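You operate a simulated robot arm through the tools that you are given. There is no shell and no other tool. Be economical: measure what you need, move in short steps, check, and stop when the job is done.

You run a simulated two-armed robot. Do the job below in one go: nothing can be reset, and whatever is moved stays where it is left.

Task
Pulse the loaded tubes, then move the block card's tube to the block.
Fine: the heating block; shut the lid, press PULSE once; the other tube goes to the teal rack; the lid ends shut.

It is judged by the outcome, as a careful person would: the job done as asked, and still so three seconds after it is handed in. It fails if anything else is knocked over, pushed out of place, dropped, spilled or broken. A push-on lid holds only when it is set on centred and level and pressed home; a screw cap is set on level and turned clockwise until tight.

Robot
Two 7-joint arms with two-finger parallel grippers on one trunk, hanging from a carriage that runs on a gantry, over the field with the corners [-1.276, 0.86], [-1.276, -1.44], [0.004, -1.44], [0.004, 0.86] (x, y) and turns from -6.039 to 5.969 rad about z. Base frame: it is fixed where the carriage stands at the start and does not move with it; the origin is on the floor, on the carriage's upright axis, x ahead of it, y to its left, z up. Lengths are in m, angles in rad, forces in N, time in s.
The left shoulder is at the start at [0.04, 0.173, 1.497], the right one opposite. With the tool pointing down near the work surface each hand reaches from about 0.1 to 0.66 m from the robot's upright axis, wherever it stands, measured 20 degrees to its own side. Places, roughly: hole 4 of the teal rack [0.6, -0.6, 0.9]; lid key of the small centrifuge [0.5, -0.2, 0.9]; pulse key [0.5, -0.2, 0.9]; small centrifuge lid [0.7, -0.1, 1]; speed knob of the small centrifuge [0.6, -0.3, 0.9]; start key of the small centrifuge [0.5, -0.2, 0.9]; switch of the heating block [0.6, -0.7, 0.9]; well 2 of the heating block [0.7, -0.8, 0.9]. Payload 3.43 kg a hand.
Tool frame (each hand has its own): the origin (TCP) lies between the finger pads and is the grasp point; the fingertips stand 0.03 m ahead of it; z points along the fingers, y is the line along which they close. The gripper opens to 0.094 m. The fingers are 0.028 m wide and 0.01 m thick; the gripper's body (0.05 by 0.096 m) begins 0.055 m behind the TCP.
Orientation is that of the tool frame in the base frame, as [roll, pitch, yaw] about the fixed x, y, z axes, in that order (R = Rz(yaw) Ry(pitch) Rx(roll)). With the fingers straight down and closing along the base's y, the tool's x points along the base's -x, its y along +y and its z along -z.

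Tools
- The arms move only by the tool step_arm. It takes "left_plan", "right_plan" or both (then of equal length, played together; a hand with none holds still); each is a list of rows, each a list of 6 numbers: the shift along the tool's x, y, z in units of 250 mm (1.0 is 250 mm), then the turn, a rotation vector about the tool's x, y, z in units of 180 degrees (1.0 is 180 degrees). In form: [[x, y, z, ax, ay, az], ...]. A call has 1 to 8 rows; each row is the pose to reach, as a shift and turn from the pose commanded when the call began, along the tool's axes at that moment. "left_fingers" and "right_fingers" are, for a hand that has rows, the finger opening in m, from 0 to 0.094, set as the call begins (left out, the last holds). A call with a number of a shift or a turn outside -1 to 1 is refused whole. Rows are played at 5 a second. More than 0.05 m and 0.15 rad between two rows, or a gripper value outside its range, and nothing of the call is played. Where a pose cannot be reached the arm comes as near as it can. A force on the tool above 40 N (or 10 N above the force at the start of the call, whichever is more), or a blocked arm, ends the call early, and 0.2 s more pass. The fingers move at their own pace (about 0.072 m/s each) and stop on an object; they squeeze with about 43 N. The grip force told is the motor's: it shows also when the fingers shut on nothing. Time passes only in rows, and 0.2 s behind the last, so rows that repeat a pose let the fingers close. It gives the time, the measured TCP pose, the force on the tool (base axes), the opening and the grip force at its end, in the units of the frame above (readings bear some noise), with the torque about the TCP (base axes, N m) and any sound that the robot's microphone picked up.
- Cameras (640 x 400 px; columns grow to the right, rows downward): "scene" is now at [0.2143, -0.0344, 1.7708]; the picture's right is [-0.52, -0.85, 0.00], its down [-0.75, 0.46, -0.48] and it looks along [0.41, -0.25, -0.88] (base axes); focal length 269 px, centre (320, 200). "left" rides on the left gripper at [0.076, -0.014, -0.102] in its tool frame; the picture's right is [0.18, 0.98, 0.00], its down [-0.75, 0.14, -0.64] and it looks along [-0.63, 0.12, 0.77] (tool axes); focal length 243 px, centre (320, 200). "right" rides on the right gripper at [0.076, 0.014, -0.102] in its tool frame; the picture's right is [-0.18, 0.98, 0.00], its down [-0.75, -0.14, -0.64] and it looks along [-0.63, -0.12, 0.77] (tool axes); focal length 243 px, centre (320, 200). There is no depth. A picture from a camera that has moved, and an enlarged one, comes with that camera's place and axes in the base frame and with its lens.
- grab_frame(camera): a new picture of that camera. It takes no simulated time.
- move_column(by): slides the trunk up (or, below 0, down) by that many m; the arms and the scene camera ride with it, the base frame stays. It gives what a move gives, with no picture.
- drive_base(legs): drives the robot by 1 to 6 legs, each [ahead, left, turn to the left] in m, m and rad, along the robot's own axes; the way and the turn of a leg run together, so that a leg with both is an arc; at most 1.5 m and 3.142 rad a leg. The arms and the cameras ride along, it lands a little off, and it stops where it bumps. It keeps to its track: a leg is cut to what the track allows. It gives what a move gives.
- turn_head(pan, tilt): turns the head with the scene camera to pan (to the left, within 1.501 rad either way) and tilt (down, from -0.506 to 1.204), counted from straight ahead of the robot. It gives what a move gives.
- zoom(camera, box): a new picture of the part [left, top, right, bottom] of that camera's present view, enlarged. It takes no simulated time.
- finish_job(): hands the job in; it is judged then, once.

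Work in short steps. Places have to be worked out from the pictures, the camera data and where the tool is seen: move nearer, look again, correct. Check each grasp and each placing, and mend what went wrong. You have 120 turns and 88 pictures in all, those below and enlarged ones among them. Open the grippers and draw the arms clear of the work before you hand the job in, unless the task says otherwise; then end with one line.

The tools are called after "Call:" as a command line: name --argument value ..., lists and objects as JSON in quotes. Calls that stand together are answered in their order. step_arm: Moves the arms, as the interface text tells. Its arguments: {"type":"object","properties":{"left_plan":{"type":"array","items":{"type":"array","items":{"type":"number"}}},"left_fingers":{"type":"number"},"right_plan":{"type":"array","items":{"type":"array","items":{"type":"number"}}},"right_fingers":{"type":"number"}},"required":[]} The other tools are called the same way: move_column (by) slides the trunk up or down; drive_base (legs) drives the base; turn_head (pan, tilt) turns the head that bears the scene camera; grab_frame (camera) takes a picture; zoom (camera, box) takes an enlarged picture of a part of a camera's view; finish_job () hands the job in.

At the start:

```text
clock: 0.0
left_tcp_pos: [0.577, -0.0373, 1.2194]
left_orientation: [-3.142, -0.002, -3.141]
left_force: [1.0, 0.2, 0.3]
left_moment: [0.0, -0.01, -0.02]
left_width: 0.0939
left_grip_force: 0.0
right_tcp_pos: [0.3278, -0.491, 1.161]
right_orientation: [-3.141, 0.0, -3.141]
right_force: [-0.5, -0.4, 0.1]
right_moment: [0.0, 0.03, 0.0]
right_width: 0.0939
right_grip_force: 0.1
trunk travel left (down, up): [-0.65, 0.131]
robot x, y, heading: [-0.0021, -0.0004, -0.001]
head pan, tilt: [-0.55, 1.07]
```

scene: 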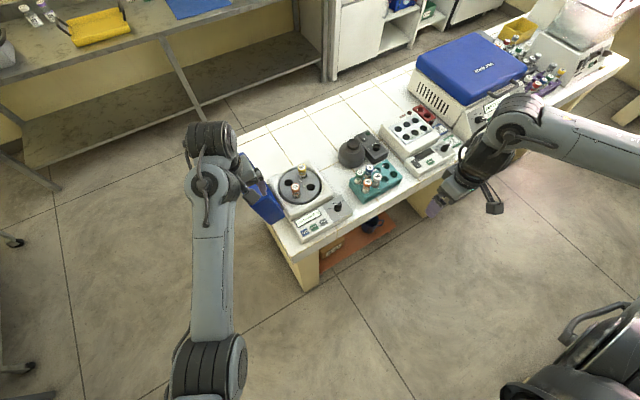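
right: 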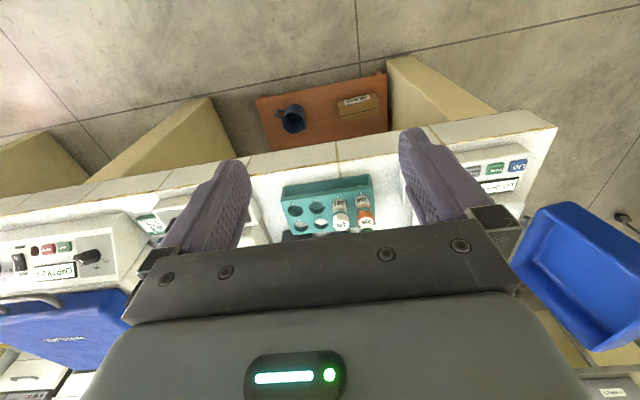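
left: 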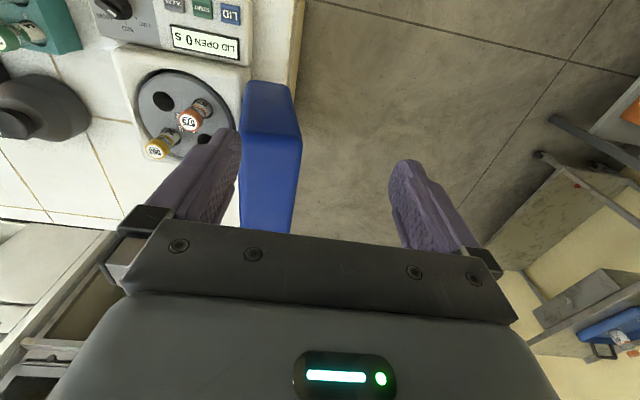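

I'll enlarge the centrifuge area and the rest of the bench to read labels and find the block card.

Call:
zoom --camera "scene" --box '[240, 120, 420, 240]'

Call:
zoom --camera "scene" --box '[360, 40, 480, 190]'

Call:
zoom --camera "left" --box '[80, 0, 300, 180]'

Call:
zoom --camera "right" --box '[250, 70, 420, 240]'

```text
3.33 times, centred on (330, 180) of scene
camera zoom: at [0.2143, -0.0344, 1.7708], right [-0.52, -0.85, 0.0], down [-0.75, 0.46, -0.48], along [0.41, -0.25, -0.88], focal length 897 px, centre (287, 267)
```

zoom: 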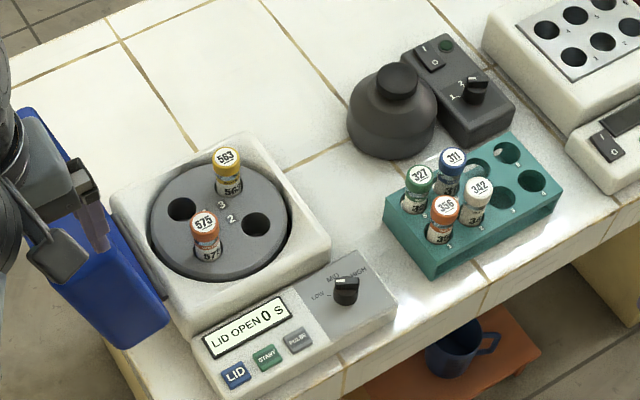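

```text
2.67 times, centred on (420, 115) of scene
camera zoom: at [0.2143, -0.0344, 1.7708], right [-0.52, -0.85, 0.0], down [-0.75, 0.46, -0.48], along [0.41, -0.25, -0.88], focal length 718 px, centre (53, 427)
```

zoom: 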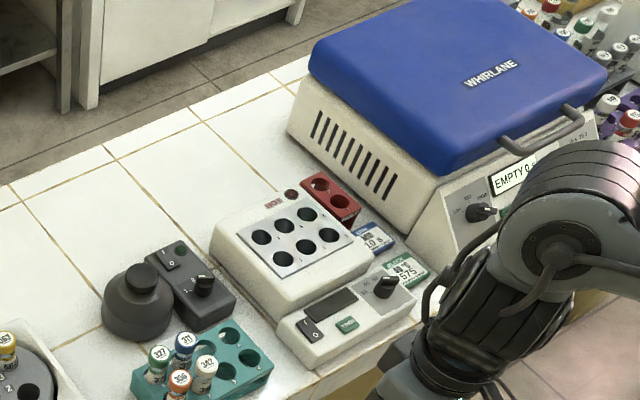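

```text
2.22 times, centred on (190, 90) of left
camera zoom: at [0.4995, -0.0516, 1.3231], right [-0.18, 0.98, 0.0], down [0.75, 0.14, 0.64], along [0.63, 0.12, -0.77], focal length 539 px, centre (609, 444)
```

zoom: 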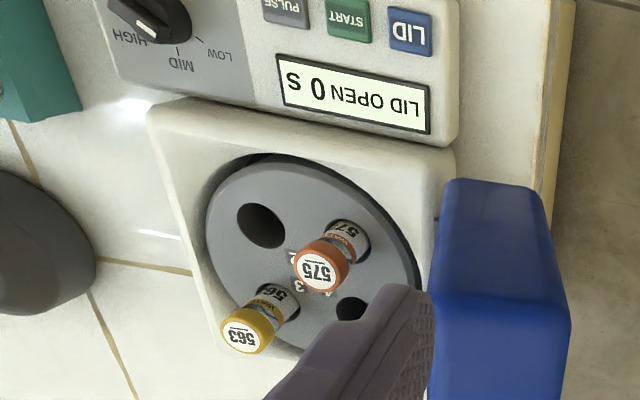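

```text
2.35 times, centred on (335, 155) of right
camera zoom: at [0.2516, -0.4762, 1.2638], right [0.18, 0.98, 0.0], down [0.75, -0.14, 0.64], along [0.63, -0.12, -0.77], focal length 571 px, centre (285, 306)
```

zoom: 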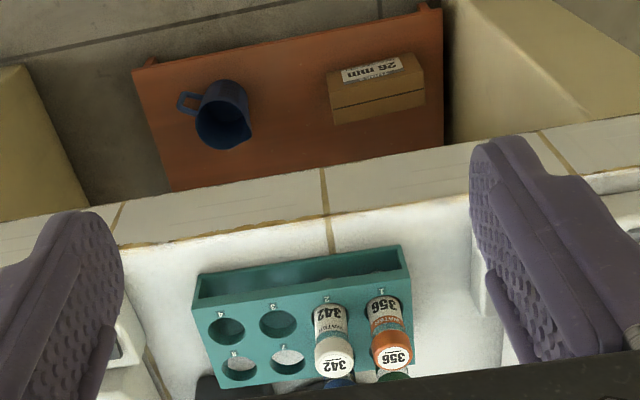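

I'll read the two cards next to the heating block.

Call:
zoom --camera "scene" --box '[485, 120, 525, 150]'

Call:
zoom --camera "scene" --box '[460, 110, 530, 165]'

```text
13.33 times, centred on (505, 135) of scene
camera zoom: at [0.2143, -0.0344, 1.7708], right [-0.52, -0.85, 0.0], down [-0.75, 0.46, -0.48], along [0.41, -0.25, -0.88], focal length 3588 px, centre (-2147, 1067)
```

zoom: 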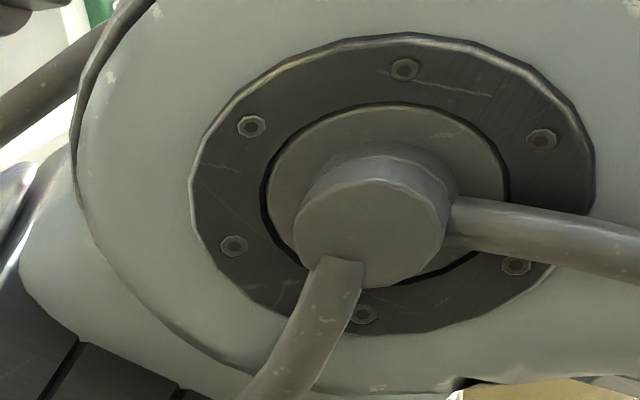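

```text
7.27 times, centred on (495, 138) of scene
camera zoom: at [0.2143, -0.0344, 1.7708], right [-0.52, -0.85, 0.0], down [-0.75, 0.46, -0.48], along [0.41, -0.25, -0.88], focal length 1957 px, centre (-953, 654)
```

zoom: 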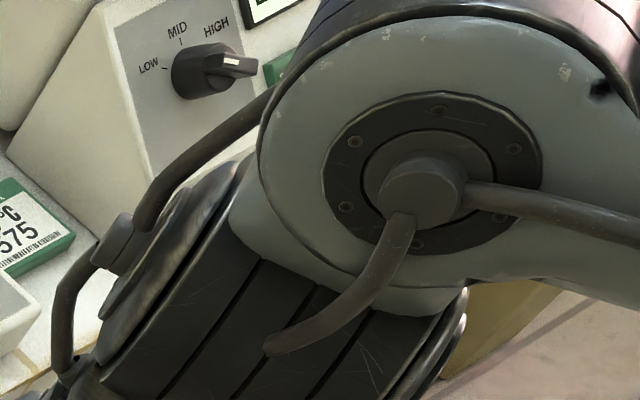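

The zoom's window is wider than the box; the cards are near (445,135).

Call:
zoom --camera "scene" --box '[422, 115, 470, 160]'

```text
8.89 times, centred on (446, 138) of scene
camera zoom: at [0.2143, -0.0344, 1.7708], right [-0.52, -0.85, 0.0], down [-0.75, 0.46, -0.48], along [0.41, -0.25, -0.88], focal length 2392 px, centre (-800, 756)
```

zoom: 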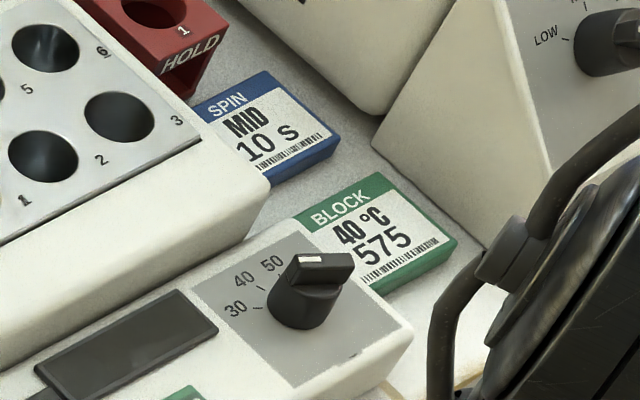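

Reading: BLOCK card says 575, so 575 → heating block and 563 → teal rack. The lid stands open on the left (+y) side. I shift the left hand outward to clear the view of the lid.

Call:
step_arm --left_plan '[[0, 0.19, 0, 0, 0, 0], [0, 0.38, 0, 0, 0, 0], [0, 0.57, 0, 0, 0, 0], [0, 0.76, 0, 0, 0, 0]]'

Call:
grab_frame --camera "scene"

Call:
grab_frame --camera "left"

```text
clock: 0.7
left_tcp_pos: [0.5915, 0.0312, 1.2004]
left_orientation: [-3.137, 0.007, -3.127]
left_force: [-1.7, -12.7, -7.6]
left_moment: [1.58, -0.91, 1.07]
left_width: 0.0938
left_grip_force: 0.0
left hand out of reach, approached as far as the arm can: row 1, 2, 3
right_tcp_pos: [0.3277, -0.4906, 1.1609]
right_orientation: [-3.141, 0.0, -3.141]
right_force: [-0.3, 0.5, 0.1]
right_moment: [-0.01, -0.01, -0.01]
right_width: 0.094
right_grip_force: 0.0
trunk travel left (down, up): [-0.65, 0.131]
robot x, y, heading: [0.0035, -0.0008, 0.002]
head pan, tilt: [-0.55, 1.07]
stopped in row 3 (left hand): the force on the tool passed its limit at 56 N (the readings are from after the stop); the commanded pose is now the measured one
```

```text
77 pictures are left
camera scene: at [0.2142, -0.0344, 1.7708], right [-0.52, -0.85, 0.0], down [-0.75, 0.46, -0.48], along [0.41, -0.25, -0.88], focal length 269 px, centre (320, 200)
```

scene: 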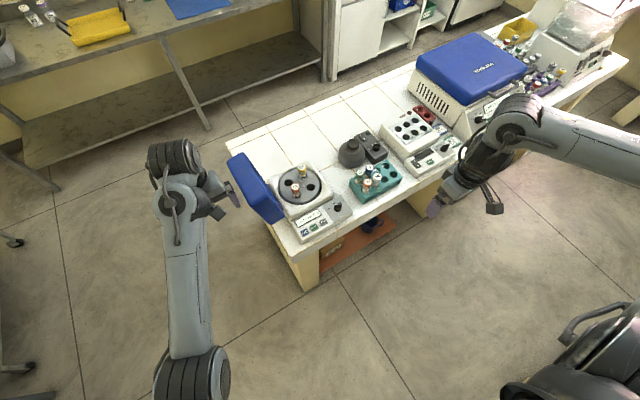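

```text
76 pictures are left
camera left: at [0.5136, 0.0162, 1.3032], right [-0.2, 0.98, -0.01], down [0.75, 0.16, 0.65], along [0.63, 0.13, -0.76], focal length 243 px, centre (320, 200)
```

left: 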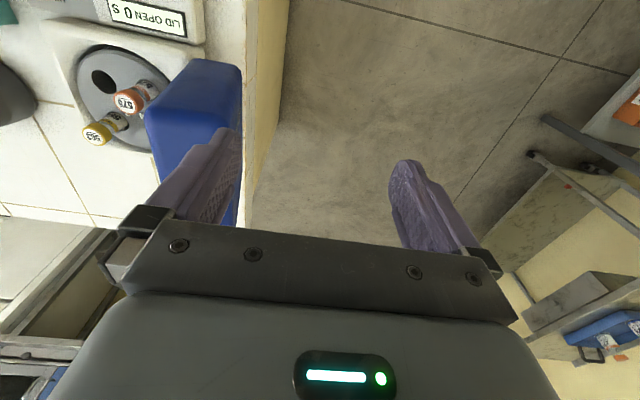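

The stop may be contact or a reach limit; I zoom in on the lid to see whether the hand touches it.

Call:
zoom --camera "scene" --box '[200, 130, 340, 240]'

Call:
zoom --camera "left" --box '[60, 20, 280, 240]'

```text
3.64 times, centred on (270, 185) of scene
camera zoom: at [0.2142, -0.0344, 1.7708], right [-0.52, -0.85, 0.0], down [-0.75, 0.46, -0.48], along [0.41, -0.25, -0.88], focal length 979 px, centre (502, 254)
```

zoom: 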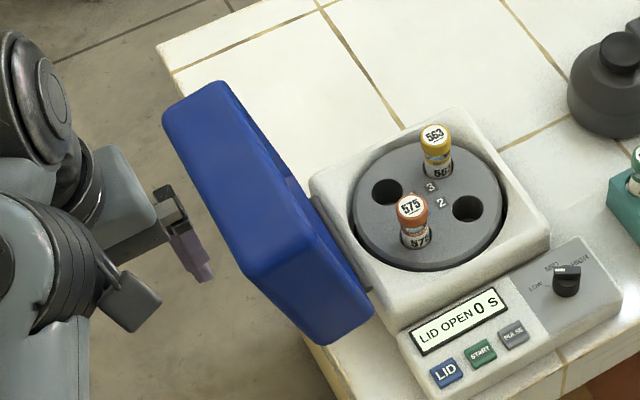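

```text
1.82 times, centred on (170, 130) of left
camera zoom: at [0.5136, 0.0162, 1.3032], right [-0.2, 0.98, -0.01], down [0.75, 0.16, 0.65], along [0.63, 0.13, -0.76], focal length 441 px, centre (593, 327)
```

zoom: 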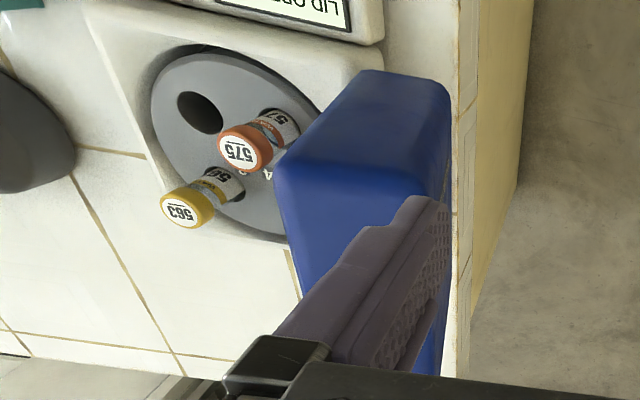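

No contact with the lid (its top is at z≈1.085, x≈.62–.80, y≈-.12…-.05); it was a reach limit. I'll turn the robot right ~0.8 rad and shift it to y≈-0.1 so that the left shoulder comes forward toward the bench.

Call:
drive_base --legs '[[0, -0.1, 0], [0, 0, -0.8]]'

Call:
turn_head --pan 0.45 --tilt 0.95

Call:
grab_frame --camera "scene"

```text
clock: 3.9
left_tcp_pos: [0.4392, -0.4958, 1.2013]
left_orientation: [-3.137, 0.005, 2.37]
left_force: [-22.4, -16.0, -12.6]
left_moment: [1.27, -3.67, 2.38]
left_width: 0.0943
left_grip_force: 0.1
right_tcp_pos: [-0.1169, -0.678, 1.1601]
right_orientation: [3.142, -0.002, 2.356]
right_force: [-0.1, -1.2, 0.2]
right_moment: [0.03, 0.03, 0.0]
right_width: 0.0939
right_grip_force: 0.0
trunk travel left (down, up): [-0.65, 0.131]
robot x, y, heading: [0.0021, -0.0984, -0.787]
head pan, tilt: [-0.55, 1.07]
```

```text
clock: 5.2
left_tcp_pos: [0.4413, -0.4958, 1.2005]
left_orientation: [-3.139, 0.007, 2.369]
left_force: [-14.2, -12.8, -11.9]
left_moment: [0.93, -2.5, 1.64]
left_width: 0.094
left_grip_force: 0.0
right_tcp_pos: [-0.1148, -0.6773, 1.1599]
right_orientation: [3.141, -0.004, 2.356]
right_force: [-0.2, 0.0, 0.8]
right_moment: [0.0, 0.02, -0.01]
right_width: 0.0941
right_grip_force: 0.1
trunk travel left (down, up): [-0.65, 0.131]
robot x, y, heading: [0.003, -0.0981, -0.784]
head pan, tilt: [0.45, 0.949]
```

```text
73 pictures are left
camera scene: at [0.1803, -0.237, 1.779], right [-0.33, -0.94, 0.0], down [-0.77, 0.27, -0.58], along [0.55, -0.19, -0.81], focal length 269 px, centre (320, 200)
```

scene: 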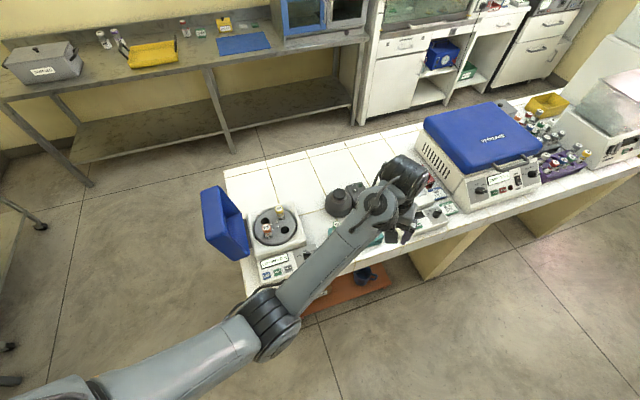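

Clear of everything. I sweep the left hand at height along +y toward the outer side of the lid.

Call:
step_arm --left_plan '[[0.135, 0.139, 0, 0, 0, 0], [0.271, 0.279, 0, 0, 0, 0], [0.406, 0.418, 0, 0, 0, 0], [0.542, 0.557, 0, 0, 0, 0], [0.677, 0.696, 0, 0, 0, 0], [0.813, 0.836, 0, 0, 0, 0], [0.948, 0.975, 0, 0, 0, 0]]' --left_fingers 0

```text
clock: 5.6
left_tcp_pos: [0.439, -0.4737, 1.1812]
left_orientation: [-3.136, 0.007, 2.382]
left_force: [-9.4, -7.4, -5.6]
left_moment: [0.53, -1.53, 0.99]
left_width: 0.0325
left_grip_force: 0.6
left hand out of reach, approached as far as the arm can: row 1, 2
right_tcp_pos: [-0.1149, -0.6785, 1.1603]
right_orientation: [3.141, -0.002, 2.356]
right_force: [0.3, -1.1, 0.0]
right_moment: [0.04, 0.02, 0.01]
right_width: 0.0941
right_grip_force: 0.1
trunk travel left (down, up): [-0.65, 0.131]
robot x, y, heading: [-0.0004, -0.1, -0.79]
head pan, tilt: [0.45, 0.949]
stopped in row 2 (left hand): the force on the tool passed its limit at 52 N (the readings are from after the stop); the commanded pose is now the measured one
```

The arm hits a joint limit because the hand is high relative to the shoulder. I raise the trunk and lower the hand relative to it.

Call:
move_column --by 0.125

Call:
step_arm --left_plan '[[0.04, -0.04, 0.14, 0, 0, 0], [0.08, -0.08, 0.28, 0, 0, 0], [0.12, -0.12, 0.42, 0, 0, 0]]' --left_fingers 0

```text
clock: 7.1
left_tcp_pos: [0.4392, -0.4734, 1.3051]
left_orientation: [-3.136, 0.007, 2.381]
left_force: [-15.4, -14.2, -12.6]
left_moment: [1.03, -2.85, 1.85]
left_width: 0.0001
left_grip_force: 32.8
right_tcp_pos: [-0.1151, -0.6772, 1.2854]
right_orientation: [-3.14, 0.001, 2.356]
right_force: [-0.4, 0.6, -1.0]
right_moment: [-0.03, 0.04, 0.01]
right_width: 0.0938
right_grip_force: 0.0
trunk travel left (down, up): [-0.775, 0.006]
robot x, y, heading: [-0.001, -0.1012, -0.78]
head pan, tilt: [0.45, 0.949]
```

```text
clock: 7.9
left_tcp_pos: [0.3939, -0.4745, 1.1983]
left_orientation: [-3.136, 0.005, 2.38]
left_force: [0.0, -0.7, 0.4]
left_moment: [0.05, 0.01, 0.01]
left_width: 0.0
left_grip_force: 32.7
right_tcp_pos: [-0.116, -0.678, 1.2851]
right_orientation: [3.141, 0.001, 2.358]
right_force: [-0.1, 0.5, 0.2]
right_moment: [-0.01, 0.02, 0.0]
right_width: 0.094
right_grip_force: 0.1
trunk travel left (down, up): [-0.775, 0.006]
robot x, y, heading: [0.0025, -0.1001, -0.785]
head pan, tilt: [0.45, 0.949]
```

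Strain gone. Now sweep along +y again.

Call:
step_arm --left_plan '[[0.135, 0.139, 0, 0, 0, 0], [0.271, 0.279, 0, 0, 0, 0], [0.406, 0.418, 0, 0, 0, 0], [0.542, 0.557, 0, 0, 0, 0], [0.677, 0.696, 0, 0, 0, 0], [0.813, 0.836, 0, 0, 0, 0], [0.948, 0.975, 0, 0, 0, 0]]'

```text
clock: 8.9
left_tcp_pos: [0.3935, -0.306, 1.1993]
left_orientation: [-3.135, 0.012, 2.397]
left_force: [-9.0, -10.8, -9.9]
left_moment: [0.74, -1.76, 1.24]
left_width: 0.0
left_grip_force: 32.9
right_tcp_pos: [-0.1155, -0.6794, 1.288]
right_orientation: [-3.14, 0.002, 2.358]
right_force: [-0.1, 0.0, 0.9]
right_moment: [0.05, 0.03, -0.01]
right_width: 0.0941
right_grip_force: 0.1
trunk travel left (down, up): [-0.775, 0.006]
robot x, y, heading: [-0.002, -0.1014, -0.785]
head pan, tilt: [0.45, 0.949]
stopped in row 4 (left hand): the force on the tool passed its limit at 71 N (the readings are from after the stop); the commanded pose is now the measured one
```

The force limit tripped again; I look for what the arm is meeting.

Call:
grab_frame --camera "scene"

Call:
grab_frame --camera "left"

```text
72 pictures are left
camera scene: at [0.1805, -0.2373, 1.9042], right [-0.33, -0.94, 0.0], down [-0.77, 0.27, -0.58], along [0.55, -0.19, -0.81], focal length 269 px, centre (320, 200)
```

scene: 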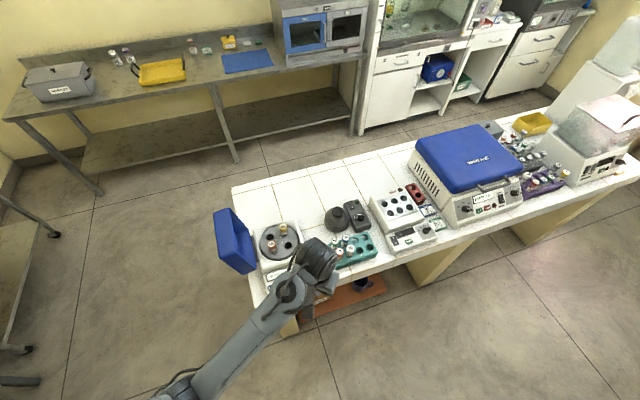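

```text
71 pictures are left
camera left: at [0.3262, -0.2631, 1.3011], right [0.53, 0.85, -0.01], down [0.65, -0.4, 0.65], along [0.55, -0.35, -0.76], focal length 243 px, centre (320, 200)
```

left: 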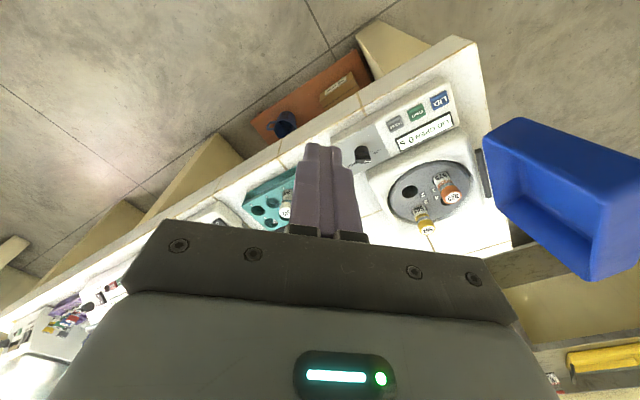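

Nothing touched; the wrist roll is at its limit and the drift is counterclockwise. I rotate the hand ccw by ~0.78 rad in place (tool z points down, so negative az).

Call:
step_arm --left_plan '[[0, 0, 0, 0, 0, -0.045], [0, 0, 0, 0, 0, -0.09], [0, 0, 0, 0, 0, -0.135], [0, 0, 0, 0, 0, -0.18], [0, 0, 0, 0, 0, -0.225], [0, 0, 0, 0, 0, -0.24]]'

```text
clock: 10.3
left_tcp_pos: [0.3938, -0.3039, 1.1988]
left_orientation: [-3.129, 0.003, -3.132]
left_force: [1.4, 0.6, 1.1]
left_moment: [0.04, 0.03, -0.03]
left_width: 0.0
left_grip_force: 33.0
right_tcp_pos: [-0.1156, -0.677, 1.2853]
right_orientation: [3.141, 0.0, 2.356]
right_force: [-0.1, -0.3, -0.1]
right_moment: [0.01, -0.01, 0.01]
right_width: 0.0942
right_grip_force: 0.1
trunk travel left (down, up): [-0.775, 0.006]
robot x, y, heading: [0.0021, -0.0978, -0.786]
head pan, tilt: [0.45, 0.949]
```

Works; tool axes now align with the base (x=-X, y=+Y, z=-Z). Continue toward +y.

Call:
step_arm --left_plan '[[0, 0.16, 0, 0, 0, 0], [0, 0.33, 0, 0, 0, 0], [0, 0.5, 0, 0, 0, 0], [0, 0.66, 0, 0, 0, 0], [0, 0.83, 0, 0, 0, 0], [0, 1.0, 0, 0, 0, 0]]'

Call:
step_arm --left_plan '[[0, 0.16, 0, 0, 0, 0], [0, 0.32, 0, 0, 0, 0], [0, 0.48, 0, 0, 0, 0], [-0.18, 0.48, 0, 0, 0, 0], [-0.36, 0.48, 0, 0, 0, 0], [-0.54, 0.48, 0, 0, 0, 0], [-0.72, 0.48, 0, 0, 0, 0]]'

```text
clock: 11.7
left_tcp_pos: [0.3894, -0.0535, 1.2002]
left_orientation: [-3.129, 0.005, -3.133]
left_force: [0.1, 0.2, 0.4]
left_moment: [0.01, 0.02, -0.04]
left_width: 0.0
left_grip_force: 32.8
right_tcp_pos: [-0.1156, -0.6787, 1.2862]
right_orientation: [-3.14, 0.0, 2.358]
right_force: [0.9, -0.2, -0.7]
right_moment: [0.04, 0.0, 0.01]
right_width: 0.0943
right_grip_force: 0.2
trunk travel left (down, up): [-0.775, 0.006]
robot x, y, heading: [0.0011, -0.1003, -0.786]
head pan, tilt: [0.45, 0.949]
```

```text
clock: 12.4
left_tcp_pos: [0.3895, 0.0394, 1.1981]
left_orientation: [-3.129, 0.014, -3.111]
left_force: [0.8, -2.9, -4.2]
left_moment: [0.41, -0.26, 0.28]
left_width: 0.0
left_grip_force: 32.6
right_tcp_pos: [-0.1158, -0.6787, 1.2852]
right_orientation: [3.141, -0.001, 2.356]
right_force: [0.4, 0.6, 0.1]
right_moment: [-0.02, 0.04, -0.01]
right_width: 0.0937
right_grip_force: 0.1
trunk travel left (down, up): [-0.775, 0.006]
robot x, y, heading: [0.003, -0.0993, -0.782]
head pan, tilt: [0.45, 0.949]
stopped in row 3 (left hand): the force on the tool passed its limit at 110 N (the readings are from after the stop); the commanded pose is now the measured one
```

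Same wrist limit; rotate another ~0.63 rad ccw, then go toward +x outside the lid.

Call:
step_arm --left_plan '[[0, 0, 0, 0, 0, -0.045], [0, 0, 0, 0, 0, -0.09], [0, 0, 0, 0, 0, -0.135], [0, 0, 0, 0, 0, -0.18], [0, 0, 0, 0, 0, -0.2]]'

Call:
step_arm --left_plan '[[-0.14, -0.1, 0, 0, 0, 0], [-0.28, -0.2, 0, 0, 0, 0], [-0.42, -0.3, 0, 0, 0, 0], [-0.56, -0.4, 0, 0, 0, 0], [-0.7, -0.5, 0, 0, 0, 0], [-0.84, -0.6, 0, 0, 0, 0], [-0.98, -0.7, 0, 0, 0, 0]]'

```text
clock: 13.6
left_tcp_pos: [0.3898, 0.0386, 1.1982]
left_orientation: [-3.124, 0.006, -2.482]
left_force: [0.2, 0.4, -0.2]
left_moment: [0.02, 0.0, -0.02]
left_width: 0.0
left_grip_force: 32.9
right_tcp_pos: [-0.1157, -0.6782, 1.2851]
right_orientation: [3.142, 0.0, 2.356]
right_force: [0.0, 0.3, 0.6]
right_moment: [0.01, -0.02, 0.01]
right_width: 0.0941
right_grip_force: 0.0
trunk travel left (down, up): [-0.775, 0.006]
robot x, y, heading: [-0.0024, -0.0989, -0.789]
head pan, tilt: [0.45, 0.949]
```

```text
clock: 15.2
left_tcp_pos: [0.6895, 0.0498, 1.2033]
left_orientation: [-3.126, 0.005, -2.484]
left_force: [-0.6, -0.4, -0.3]
left_moment: [0.02, -0.03, -0.05]
left_width: 0.0
left_grip_force: 32.9
right_tcp_pos: [-0.1159, -0.6777, 1.2861]
right_orientation: [3.141, 0.001, 2.356]
right_force: [-0.1, 0.2, -0.1]
right_moment: [0.01, -0.04, -0.02]
right_width: 0.0941
right_grip_force: 0.2
trunk travel left (down, up): [-0.775, 0.006]
robot x, y, heading: [0.0011, -0.0992, -0.791]
head pan, tilt: [0.45, 0.949]
```

At (.69,.05,1.20), outside the lid. Lower so the fingertips come to z≈1.04.

Call:
step_arm --left_plan '[[0, 0, 0.18, 0, 0, 0], [0, 0, 0.36, 0, 0, 0], [0, 0, 0.53, 0, 0, 0]]'

Call:
grab_frame --camera "left"

Call:
grab_frame --camera "scene"

```text
clock: 16.0
left_tcp_pos: [0.6905, 0.0453, 1.068]
left_orientation: [-3.124, 0.003, -2.485]
left_force: [-0.6, 0.2, -0.3]
left_moment: [0.0, 0.01, 0.01]
left_width: 0.0001
left_grip_force: 33.3
right_tcp_pos: [-0.116, -0.6782, 1.2864]
right_orientation: [3.141, -0.001, 2.356]
right_force: [0.0, 0.4, -0.6]
right_moment: [-0.02, 0.01, 0.01]
right_width: 0.0941
right_grip_force: 0.1
trunk travel left (down, up): [-0.775, 0.006]
robot x, y, heading: [0.0008, -0.0993, -0.783]
head pan, tilt: [0.45, 0.949]
```

```text
70 pictures are left
camera left: at [0.6362, -0.0108, 1.1702], right [-0.75, 0.67, -0.02], down [0.5, 0.58, 0.64], along [0.44, 0.47, -0.77], focal length 243 px, centre (320, 200)
```

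left: 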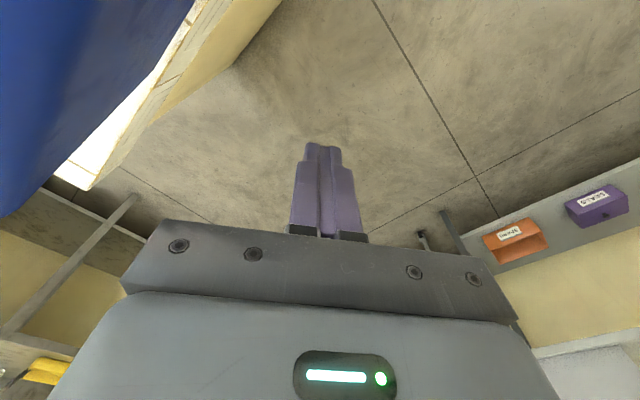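

```text
69 pictures are left
camera scene: at [0.1804, -0.2371, 1.9041], right [-0.33, -0.94, 0.0], down [-0.77, 0.27, -0.58], along [0.55, -0.19, -0.81], focal length 269 px, centre (320, 200)
```

scene: 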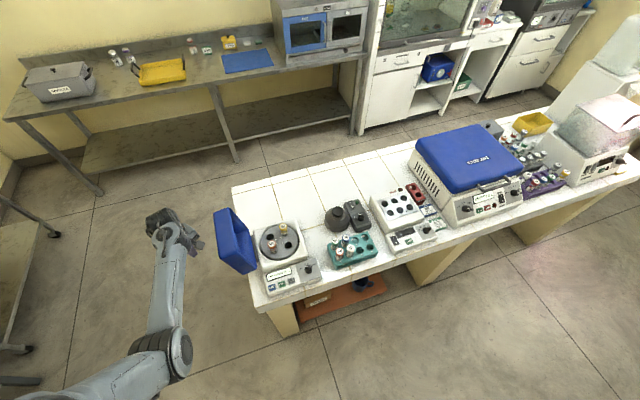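

Fingers are outside the lid at the right height. Push toward -y in small rows.

Call:
step_arm --left_plan '[[0.061, -0.079, 0, 0, 0, 0], [0.123, -0.158, 0, 0, 0, 0], [0.184, -0.237, 0, 0, 0, 0], [0.245, -0.316, 0, 0, 0, 0], [0.307, -0.394, 0, 0, 0, 0], [0.368, -0.473, 0, 0, 0, 0]]'

Call:
grab_frame --camera "scene"

```text
clock: 17.3
left_tcp_pos: [0.6924, -0.0828, 1.0746]
left_orientation: [-3.124, 0.007, -2.474]
left_force: [-9.1, 5.6, 15.3]
left_moment: [0.08, 0.17, -0.14]
left_width: 0.0
left_grip_force: 32.9
right_tcp_pos: [-0.1151, -0.6779, 1.2853]
right_orientation: [-3.14, 0.001, 2.359]
right_force: [0.4, -0.5, 0.2]
right_moment: [0.03, 0.04, -0.01]
right_width: 0.094
right_grip_force: 0.1
trunk travel left (down, up): [-0.775, 0.006]
robot x, y, heading: [-0.0012, -0.0974, -0.784]
head pan, tilt: [0.45, 0.949]
stopped in row 6 (left hand): the force on the tool passed its limit at 46 N (the readings are from after the stop); the commanded pose is now the measured one
```

```text
68 pictures are left
camera scene: at [0.1804, -0.2362, 1.9041], right [-0.33, -0.94, 0.0], down [-0.77, 0.27, -0.58], along [0.55, -0.19, -0.81], focal length 269 px, centre (320, 200)
```

scene: 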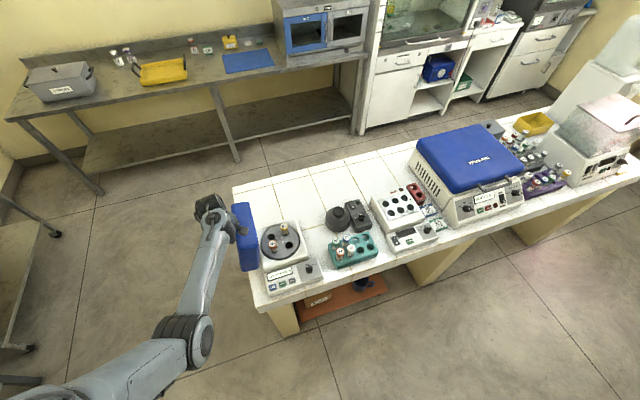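

The lid is turning; I look closer at the contact.

Call:
zoom --camera "scene" --box '[180, 170, 320, 290]'

Call:
grab_frame --camera "left"

```text
3.33 times, centred on (250, 230) of scene
camera zoom: at [0.1804, -0.2362, 1.9041], right [-0.33, -0.94, 0.0], down [-0.77, 0.27, -0.58], along [0.55, -0.19, -0.81], focal length 897 px, centre (553, 100)
```

zoom: 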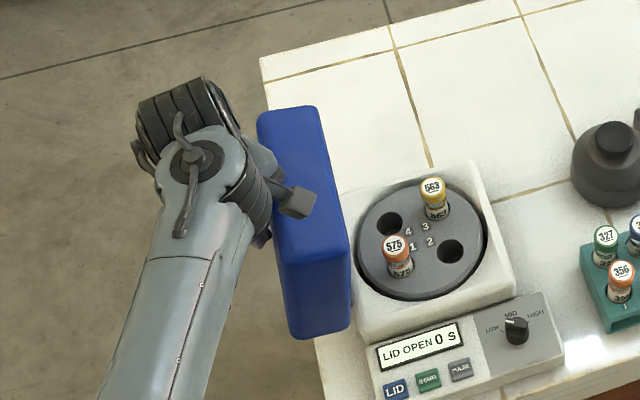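

```text
66 pictures are left
camera left: at [0.6385, -0.1396, 1.1774], right [-0.75, 0.66, -0.02], down [0.49, 0.58, 0.64], along [0.43, 0.48, -0.76], focal length 243 px, centre (320, 200)
```

left: 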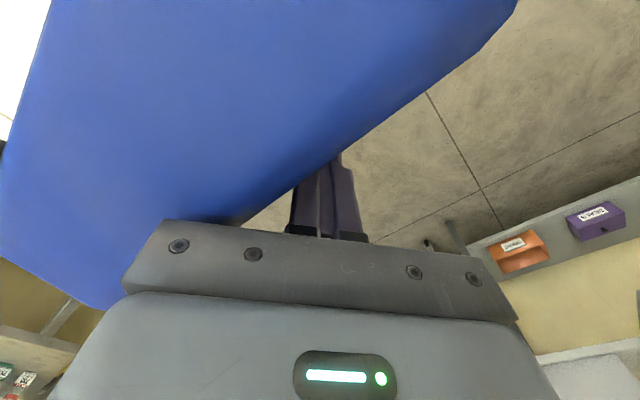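

The lid is near vertical; I raise a bit and follow its arc over, keeping the tips on its outer face.

Call:
step_arm --left_plan '[[-0.012, 0.016, -0.12, 0, 0, 0], [0.04, -0.05, -0.13, 0, 0, 0], [0.087, -0.11, -0.132, 0, 0, 0], [0.136, -0.17, -0.122, 0, 0, 0], [0.186, -0.2355, -0.108, 0, 0, 0], [0.23, -0.29, -0.08, 0, 0, 0], [0.272, -0.345, -0.048, 0, 0, 0]]'

Call:
zoom --camera "scene" --box '[180, 170, 320, 290]'

```text
clock: 18.9
left_tcp_pos: [0.6889, -0.1964, 1.0873]
left_orientation: [-3.125, 0.005, -2.477]
left_force: [1.2, -0.2, 0.1]
left_moment: [0.0, -0.01, 0.01]
left_width: 0.0
left_grip_force: 32.4
right_tcp_pos: [-0.1142, -0.677, 1.2853]
right_orientation: [-3.141, 0.0, 2.36]
right_force: [0.8, 0.4, -0.1]
right_moment: [-0.01, -0.02, -0.01]
right_width: 0.094
right_grip_force: 0.2
trunk travel left (down, up): [-0.775, 0.006]
robot x, y, heading: [0.0016, -0.0987, -0.782]
head pan, tilt: [0.45, 0.949]
```

```text
3.33 times, centred on (250, 230) of scene
camera zoom: at [0.1804, -0.2366, 1.904], right [-0.33, -0.94, 0.0], down [-0.77, 0.27, -0.58], along [0.55, -0.19, -0.81], focal length 897 px, centre (553, 100)
```

zoom: 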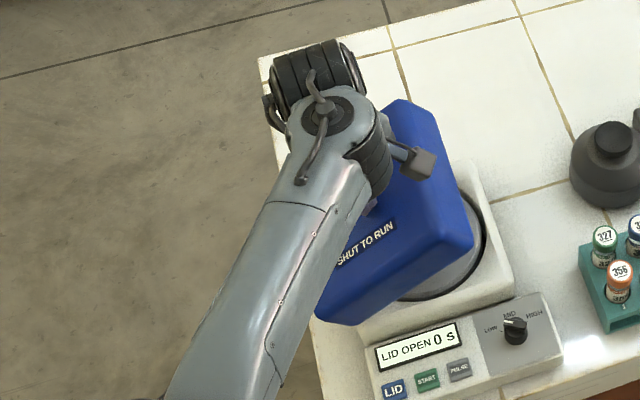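

The lid has passed over centre. I lift the hand slightly and let the lid settle, then look.

Call:
step_arm --left_plan '[[0, 0, -0.1, 0, 0, 0], [0, 0, -0.1, 0, 0, 0], [0, 0, -0.1, 0, 0, 0]]'

Call:
zoom --camera "scene" --box '[180, 170, 320, 290]'

Call:
grab_frame --camera "left"

```text
clock: 19.7
left_tcp_pos: [0.6896, -0.1959, 1.1127]
left_orientation: [-3.125, 0.006, -2.479]
left_force: [0.3, 0.4, -0.4]
left_moment: [-0.01, 0.02, 0.0]
left_width: 0.0
left_grip_force: 32.9
right_tcp_pos: [-0.1149, -0.6787, 1.2856]
right_orientation: [3.141, 0.0, 2.357]
right_force: [-0.3, 0.8, -0.1]
right_moment: [0.0, -0.03, 0.01]
right_width: 0.0939
right_grip_force: 0.0
trunk travel left (down, up): [-0.775, 0.006]
robot x, y, heading: [-0.0005, -0.0982, -0.783]
head pan, tilt: [0.45, 0.949]
```

```text
3.33 times, centred on (250, 230) of scene
camera zoom: at [0.1804, -0.2366, 1.904], right [-0.33, -0.94, 0.0], down [-0.77, 0.27, -0.58], along [0.55, -0.19, -0.81], focal length 897 px, centre (553, 100)
```

zoom: 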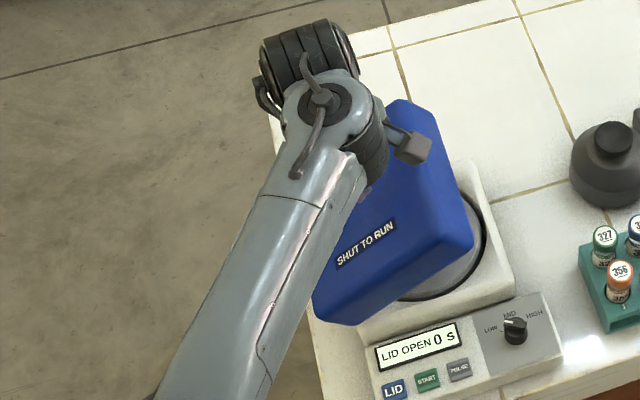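

```text
63 pictures are left
camera left: at [0.6355, -0.2528, 1.2154], right [-0.75, 0.66, -0.02], down [0.5, 0.58, 0.64], along [0.44, 0.47, -0.76], focal length 243 px, centre (320, 200)
```

left: 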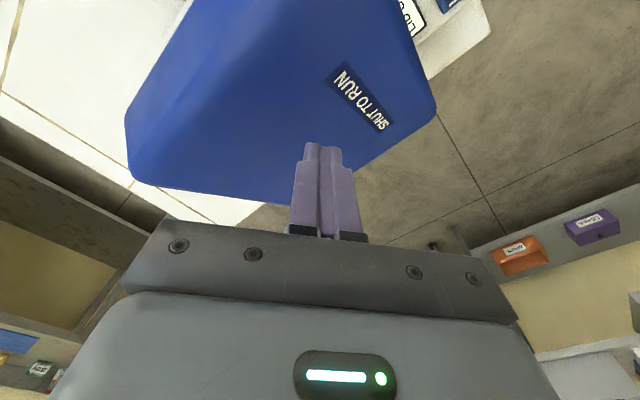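

The hinge is stiff: lid rests at ~50°. I push it down along its arc with the fingertips.

Call:
step_arm --left_plan '[[0, 0, 0.06, 0, 0, 0], [0, 0, 0.12, 0, 0, 0], [0.03, -0.038, 0.22, 0, 0, 0], [0.062, -0.0785, 0.28, 0, 0, 0], [0.09, -0.11, 0.34, 0, 0, 0], [0.11, -0.14, 0.39, 0, 0, 0]]'

Call:
zoom --camera "scene" --box '[180, 170, 320, 290]'

```text
clock: 21.1
left_tcp_pos: [0.6921, -0.2348, 1.0264]
left_orientation: [-3.129, 0.001, -2.471]
left_force: [0.8, 1.1, 5.0]
left_moment: [0.0, 0.03, 0.03]
left_width: 0.0
left_grip_force: 33.2
right_tcp_pos: [-0.1148, -0.6784, 1.2859]
right_orientation: [-3.14, -0.001, 2.36]
right_force: [0.3, 0.2, 0.2]
right_moment: [-0.02, 0.0, 0.01]
right_width: 0.0941
right_grip_force: 0.2
trunk travel left (down, up): [-0.775, 0.006]
robot x, y, heading: [-0.0051, -0.1048, -0.783]
head pan, tilt: [0.45, 0.949]
stopped in row 6 (left hand): the force on the tool passed its limit at 73 N (the readings are from after the stop); the commanded pose is now the measured one
```

```text
3.33 times, centred on (250, 230) of scene
camera zoom: at [0.1804, -0.2364, 1.904], right [-0.33, -0.95, 0.0], down [-0.77, 0.27, -0.58], along [0.55, -0.19, -0.81], focal length 897 px, centre (553, 100)
```

zoom: 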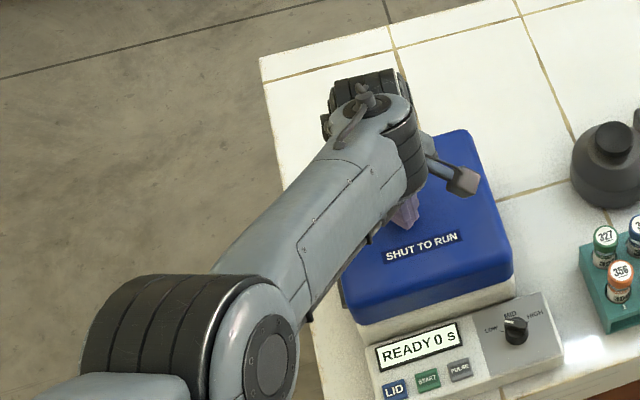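

READY — the lid is latched shut. Now I lift, rotate the hand square to the base, and move over the PULSE key at about (.541,-.248).

Call:
step_arm --left_plan '[[0, 0, -0.16, 0, 0, 0], [0, 0, -0.3, 0, 0, 0.04], [0.12, 0.08, -0.3, 0, 0, 0.08], [0.25, 0.16, -0.3, 0, 0, 0.12], [0.38, 0.25, -0.3, 0, 0, 0.16], [0.505, 0.335, -0.3, 0, 0, 0.2], [0.505, 0.335, -0.3, 0, 0, 0.213]]'

Call:
grab_frame --camera "left"

```text
clock: 22.7
left_tcp_pos: [0.5376, -0.2474, 1.1008]
left_orientation: [-3.133, 0.007, 3.14]
left_force: [-0.4, -0.4, 0.1]
left_moment: [0.02, -0.01, 0.02]
left_width: 0.0
left_grip_force: 32.6
right_tcp_pos: [-0.1156, -0.6775, 1.287]
right_orientation: [3.142, -0.001, 2.358]
right_force: [0.1, -0.8, -0.5]
right_moment: [0.01, 0.0, 0.01]
right_width: 0.0943
right_grip_force: 0.0
trunk travel left (down, up): [-0.775, 0.006]
robot x, y, heading: [-0.0012, -0.1001, -0.782]
head pan, tilt: [0.45, 0.949]
```

```text
61 pictures are left
camera left: at [0.4592, -0.2595, 1.2029], right [-0.18, 0.98, -0.01], down [0.75, 0.14, 0.65], along [0.64, 0.11, -0.76], focal length 243 px, centre (320, 200)
```

left: 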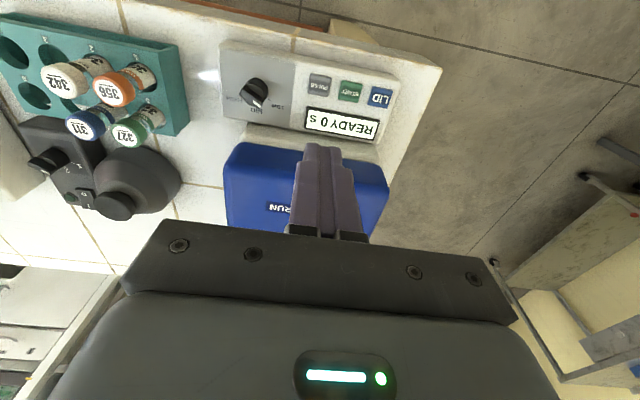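

PULSE triangulates to (.540,-.247). I descend to just above it and check.

Call:
step_arm --left_plan '[[-0.01, 0, 0.18, 0, 0, 0], [-0.01, 0, 0.36, 0, 0, 0], [-0.01, 0, 0.54, 0, 0, 0], [-0.01, 0, 0.62, 0, 0, 0]]'

Call:
zoom --camera "scene" --box '[230, 230, 350, 310]'

Call:
grab_frame --camera "left"

```text
clock: 23.7
left_tcp_pos: [0.5388, -0.2497, 0.9476]
left_orientation: [-3.134, 0.006, 3.139]
left_force: [0.3, -0.4, -0.8]
left_moment: [0.01, -0.01, 0.0]
left_width: 0.0
left_grip_force: 32.9
right_tcp_pos: [-0.1152, -0.6784, 1.2862]
right_orientation: [3.141, 0.0, 2.355]
right_force: [-0.9, -0.1, 0.2]
right_moment: [0.02, 0.0, 0.0]
right_width: 0.094
right_grip_force: 0.0
trunk travel left (down, up): [-0.775, 0.006]
robot x, y, heading: [-0.003, -0.1004, -0.785]
head pan, tilt: [0.45, 0.949]
```

```text
5.00 times, centred on (290, 270) of scene
camera zoom: at [0.1803, -0.2364, 1.9041], right [-0.33, -0.94, 0.0], down [-0.77, 0.27, -0.58], along [0.55, -0.19, -0.81], focal length 1346 px, centre (470, -150)
```

zoom: 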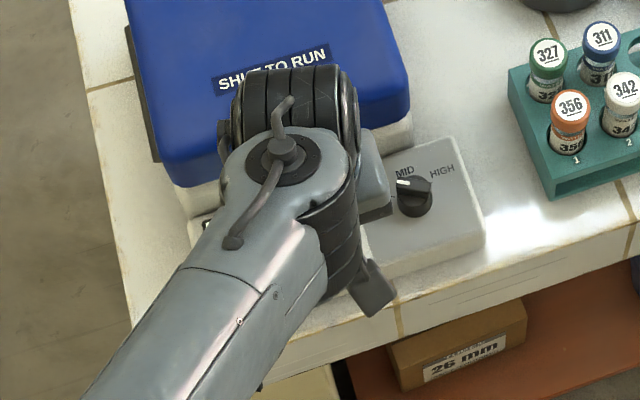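

```text
59 pictures are left
camera left: at [0.462, -0.2624, 1.0495], right [-0.18, 0.98, -0.01], down [0.75, 0.15, 0.65], along [0.64, 0.11, -0.76], focal length 243 px, centre (320, 200)
```

left: 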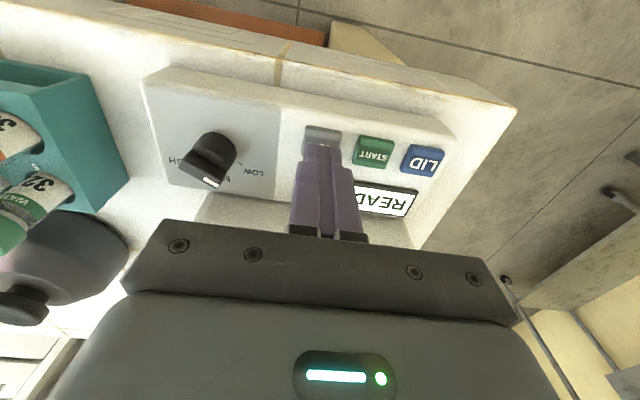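

Aligned with PULSE. Press gently in small rows and immediately rise within the same call.

Call:
step_arm --left_plan '[[0, 0, 0.03, 0, 0, 0], [0, 0, 0.05, 0, 0, 0], [0, 0, 0.065, 0, 0, 0], [0, 0, 0.08, 0, 0, 0], [0, 0, 0.09, 0, 0, 0], [0, 0, 0.1, 0, 0, 0]]'

Call:
grab_frame --camera "left"

```text
clock: 25.1
left_tcp_pos: [0.5423, -0.2493, 0.9207]
left_orientation: [-3.132, 0.007, 3.14]
left_force: [-6.4, 1.5, 13.2]
left_moment: [0.08, 0.21, -0.03]
left_width: 0.0001
left_grip_force: 33.7
right_tcp_pos: [-0.1155, -0.6787, 1.2868]
right_orientation: [3.141, 0.002, 2.358]
right_force: [0.1, 0.5, 0.0]
right_moment: [0.0, -0.01, -0.01]
right_width: 0.0938
right_grip_force: 0.0
trunk travel left (down, up): [-0.775, 0.006]
robot x, y, heading: [0.0003, -0.1025, -0.786]
head pan, tilt: [0.45, 0.949]
heard: click
```

```text
58 pictures are left
camera left: at [0.4642, -0.2623, 1.0221], right [-0.18, 0.98, -0.01], down [0.75, 0.15, 0.65], along [0.64, 0.11, -0.76], focal length 243 px, centre (320, 200)
```

left: 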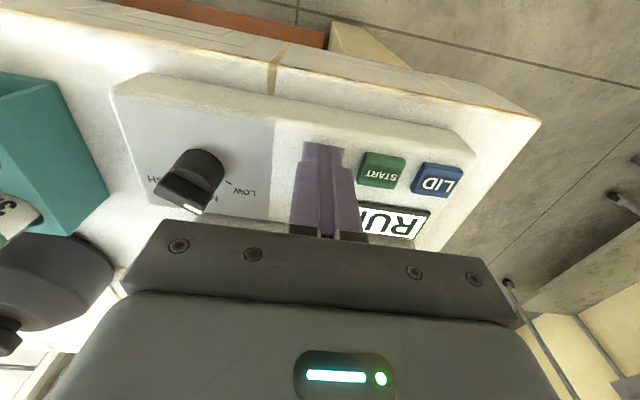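

Click heard, display "RU…" – it is running. Lift off and watch the display.

Call:
step_arm --left_plan '[[0, 0, -0.1, 0, 0, 0], [0, 0, -0.25, 0, 0, 0], [0, 0, -0.4, 0, 0, 0], [0, 0, -0.4, 0, 0, 0], [0, 0, -0.4, 0, 0, 0], [0, 0, -0.4, 0, 0, 0]]'

Call:
grab_frame --camera "left"

```text
clock: 26.5
left_tcp_pos: [0.5433, -0.2487, 1.0147]
left_orientation: [-3.132, 0.006, 3.141]
left_force: [-0.2, 0.5, -0.4]
left_moment: [0.0, -0.02, 0.02]
left_width: 0.0
left_grip_force: 32.8
right_tcp_pos: [-0.1146, -0.6777, 1.2851]
right_orientation: [3.141, 0.0, 2.358]
right_force: [0.1, 0.4, 0.3]
right_moment: [0.02, 0.0, 0.01]
right_width: 0.0943
right_grip_force: 0.0
trunk travel left (down, up): [-0.775, 0.006]
robot x, y, heading: [0.0016, -0.0982, -0.784]
head pan, tilt: [0.45, 0.949]
```

```text
57 pictures are left
camera left: at [0.4645, -0.2615, 1.1172], right [-0.18, 0.98, -0.01], down [0.75, 0.15, 0.65], along [0.64, 0.11, -0.76], focal length 243 px, centre (320, 200)
```

left: 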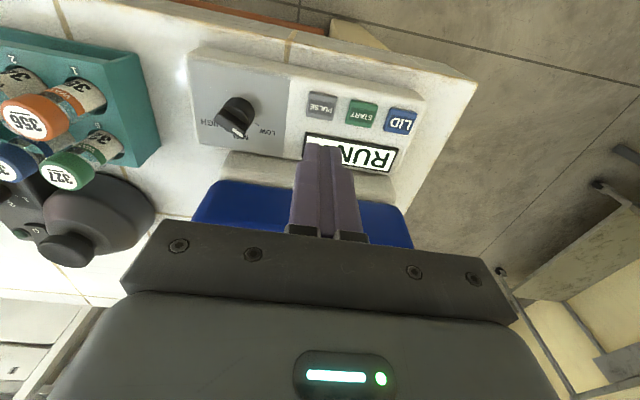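

Running. Meanwhile move over the LID key at ≈(.541,-.173), waiting for the run to end.

Call:
step_arm --left_plan '[[0, 0.1, 0, 0, 0, 0], [0, 0.2, 0, 0, 0, 0], [0.004, 0.304, 0, 0, 0, 0], [0.004, 0.304, 0, 0, 0, 0], [0.004, 0.304, 0, 0, 0, 0], [0.004, 0.304, 0, 0, 0, 0], [0.004, 0.304, 0, 0, 0, 0], [0.004, 0.304, 0, 0, 0, 0]]'

Call:
step_arm --left_plan '[[0, 0, 0, 0, 0, 0], [0, 0, 0, 0, 0, 0], [0, 0, 0, 0, 0, 0], [0, 0, 0, 0, 0, 0], [0, 0, 0, 0, 0, 0], [0, 0, 0, 0, 0, 0], [0, 0, 0, 0, 0, 0], [0, 0, 0, 0, 0, 0]]'

Call:
grab_frame --camera "left"

```text
clock: 28.3
left_tcp_pos: [0.5419, -0.1709, 1.0163]
left_orientation: [-3.132, 0.007, 3.141]
left_force: [0.1, -0.9, 0.0]
left_moment: [0.01, 0.01, -0.01]
left_width: 0.0
left_grip_force: 33.5
right_tcp_pos: [-0.1138, -0.6789, 1.2863]
right_orientation: [-3.141, 0.0, 2.358]
right_force: [0.4, -0.9, -0.3]
right_moment: [0.0, 0.04, 0.03]
right_width: 0.0941
right_grip_force: 0.0
trunk travel left (down, up): [-0.775, 0.006]
robot x, y, heading: [0.0004, -0.101, -0.784]
head pan, tilt: [0.45, 0.949]
```

```text
clock: 30.1
left_tcp_pos: [0.5421, -0.1702, 1.0148]
left_orientation: [-3.132, 0.008, -3.141]
left_force: [0.3, -0.8, 0.0]
left_moment: [0.01, -0.01, -0.03]
left_width: 0.0001
left_grip_force: 33.2
right_tcp_pos: [-0.1156, -0.6777, 1.2865]
right_orientation: [-3.14, 0.0, 2.358]
right_force: [0.3, 0.0, 0.0]
right_moment: [-0.03, 0.0, -0.01]
right_width: 0.0941
right_grip_force: 0.1
trunk travel left (down, up): [-0.775, 0.006]
robot x, y, heading: [-0.0016, -0.0993, -0.782]
head pan, tilt: [0.45, 0.949]
```

```text
56 pictures are left
camera left: at [0.4638, -0.1836, 1.1174], right [-0.18, 0.98, -0.01], down [0.75, 0.15, 0.65], along [0.64, 0.11, -0.76], focal length 243 px, centre (320, 200)
```

left: 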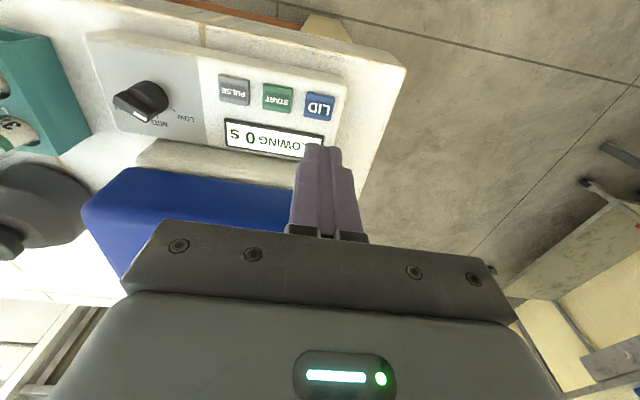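

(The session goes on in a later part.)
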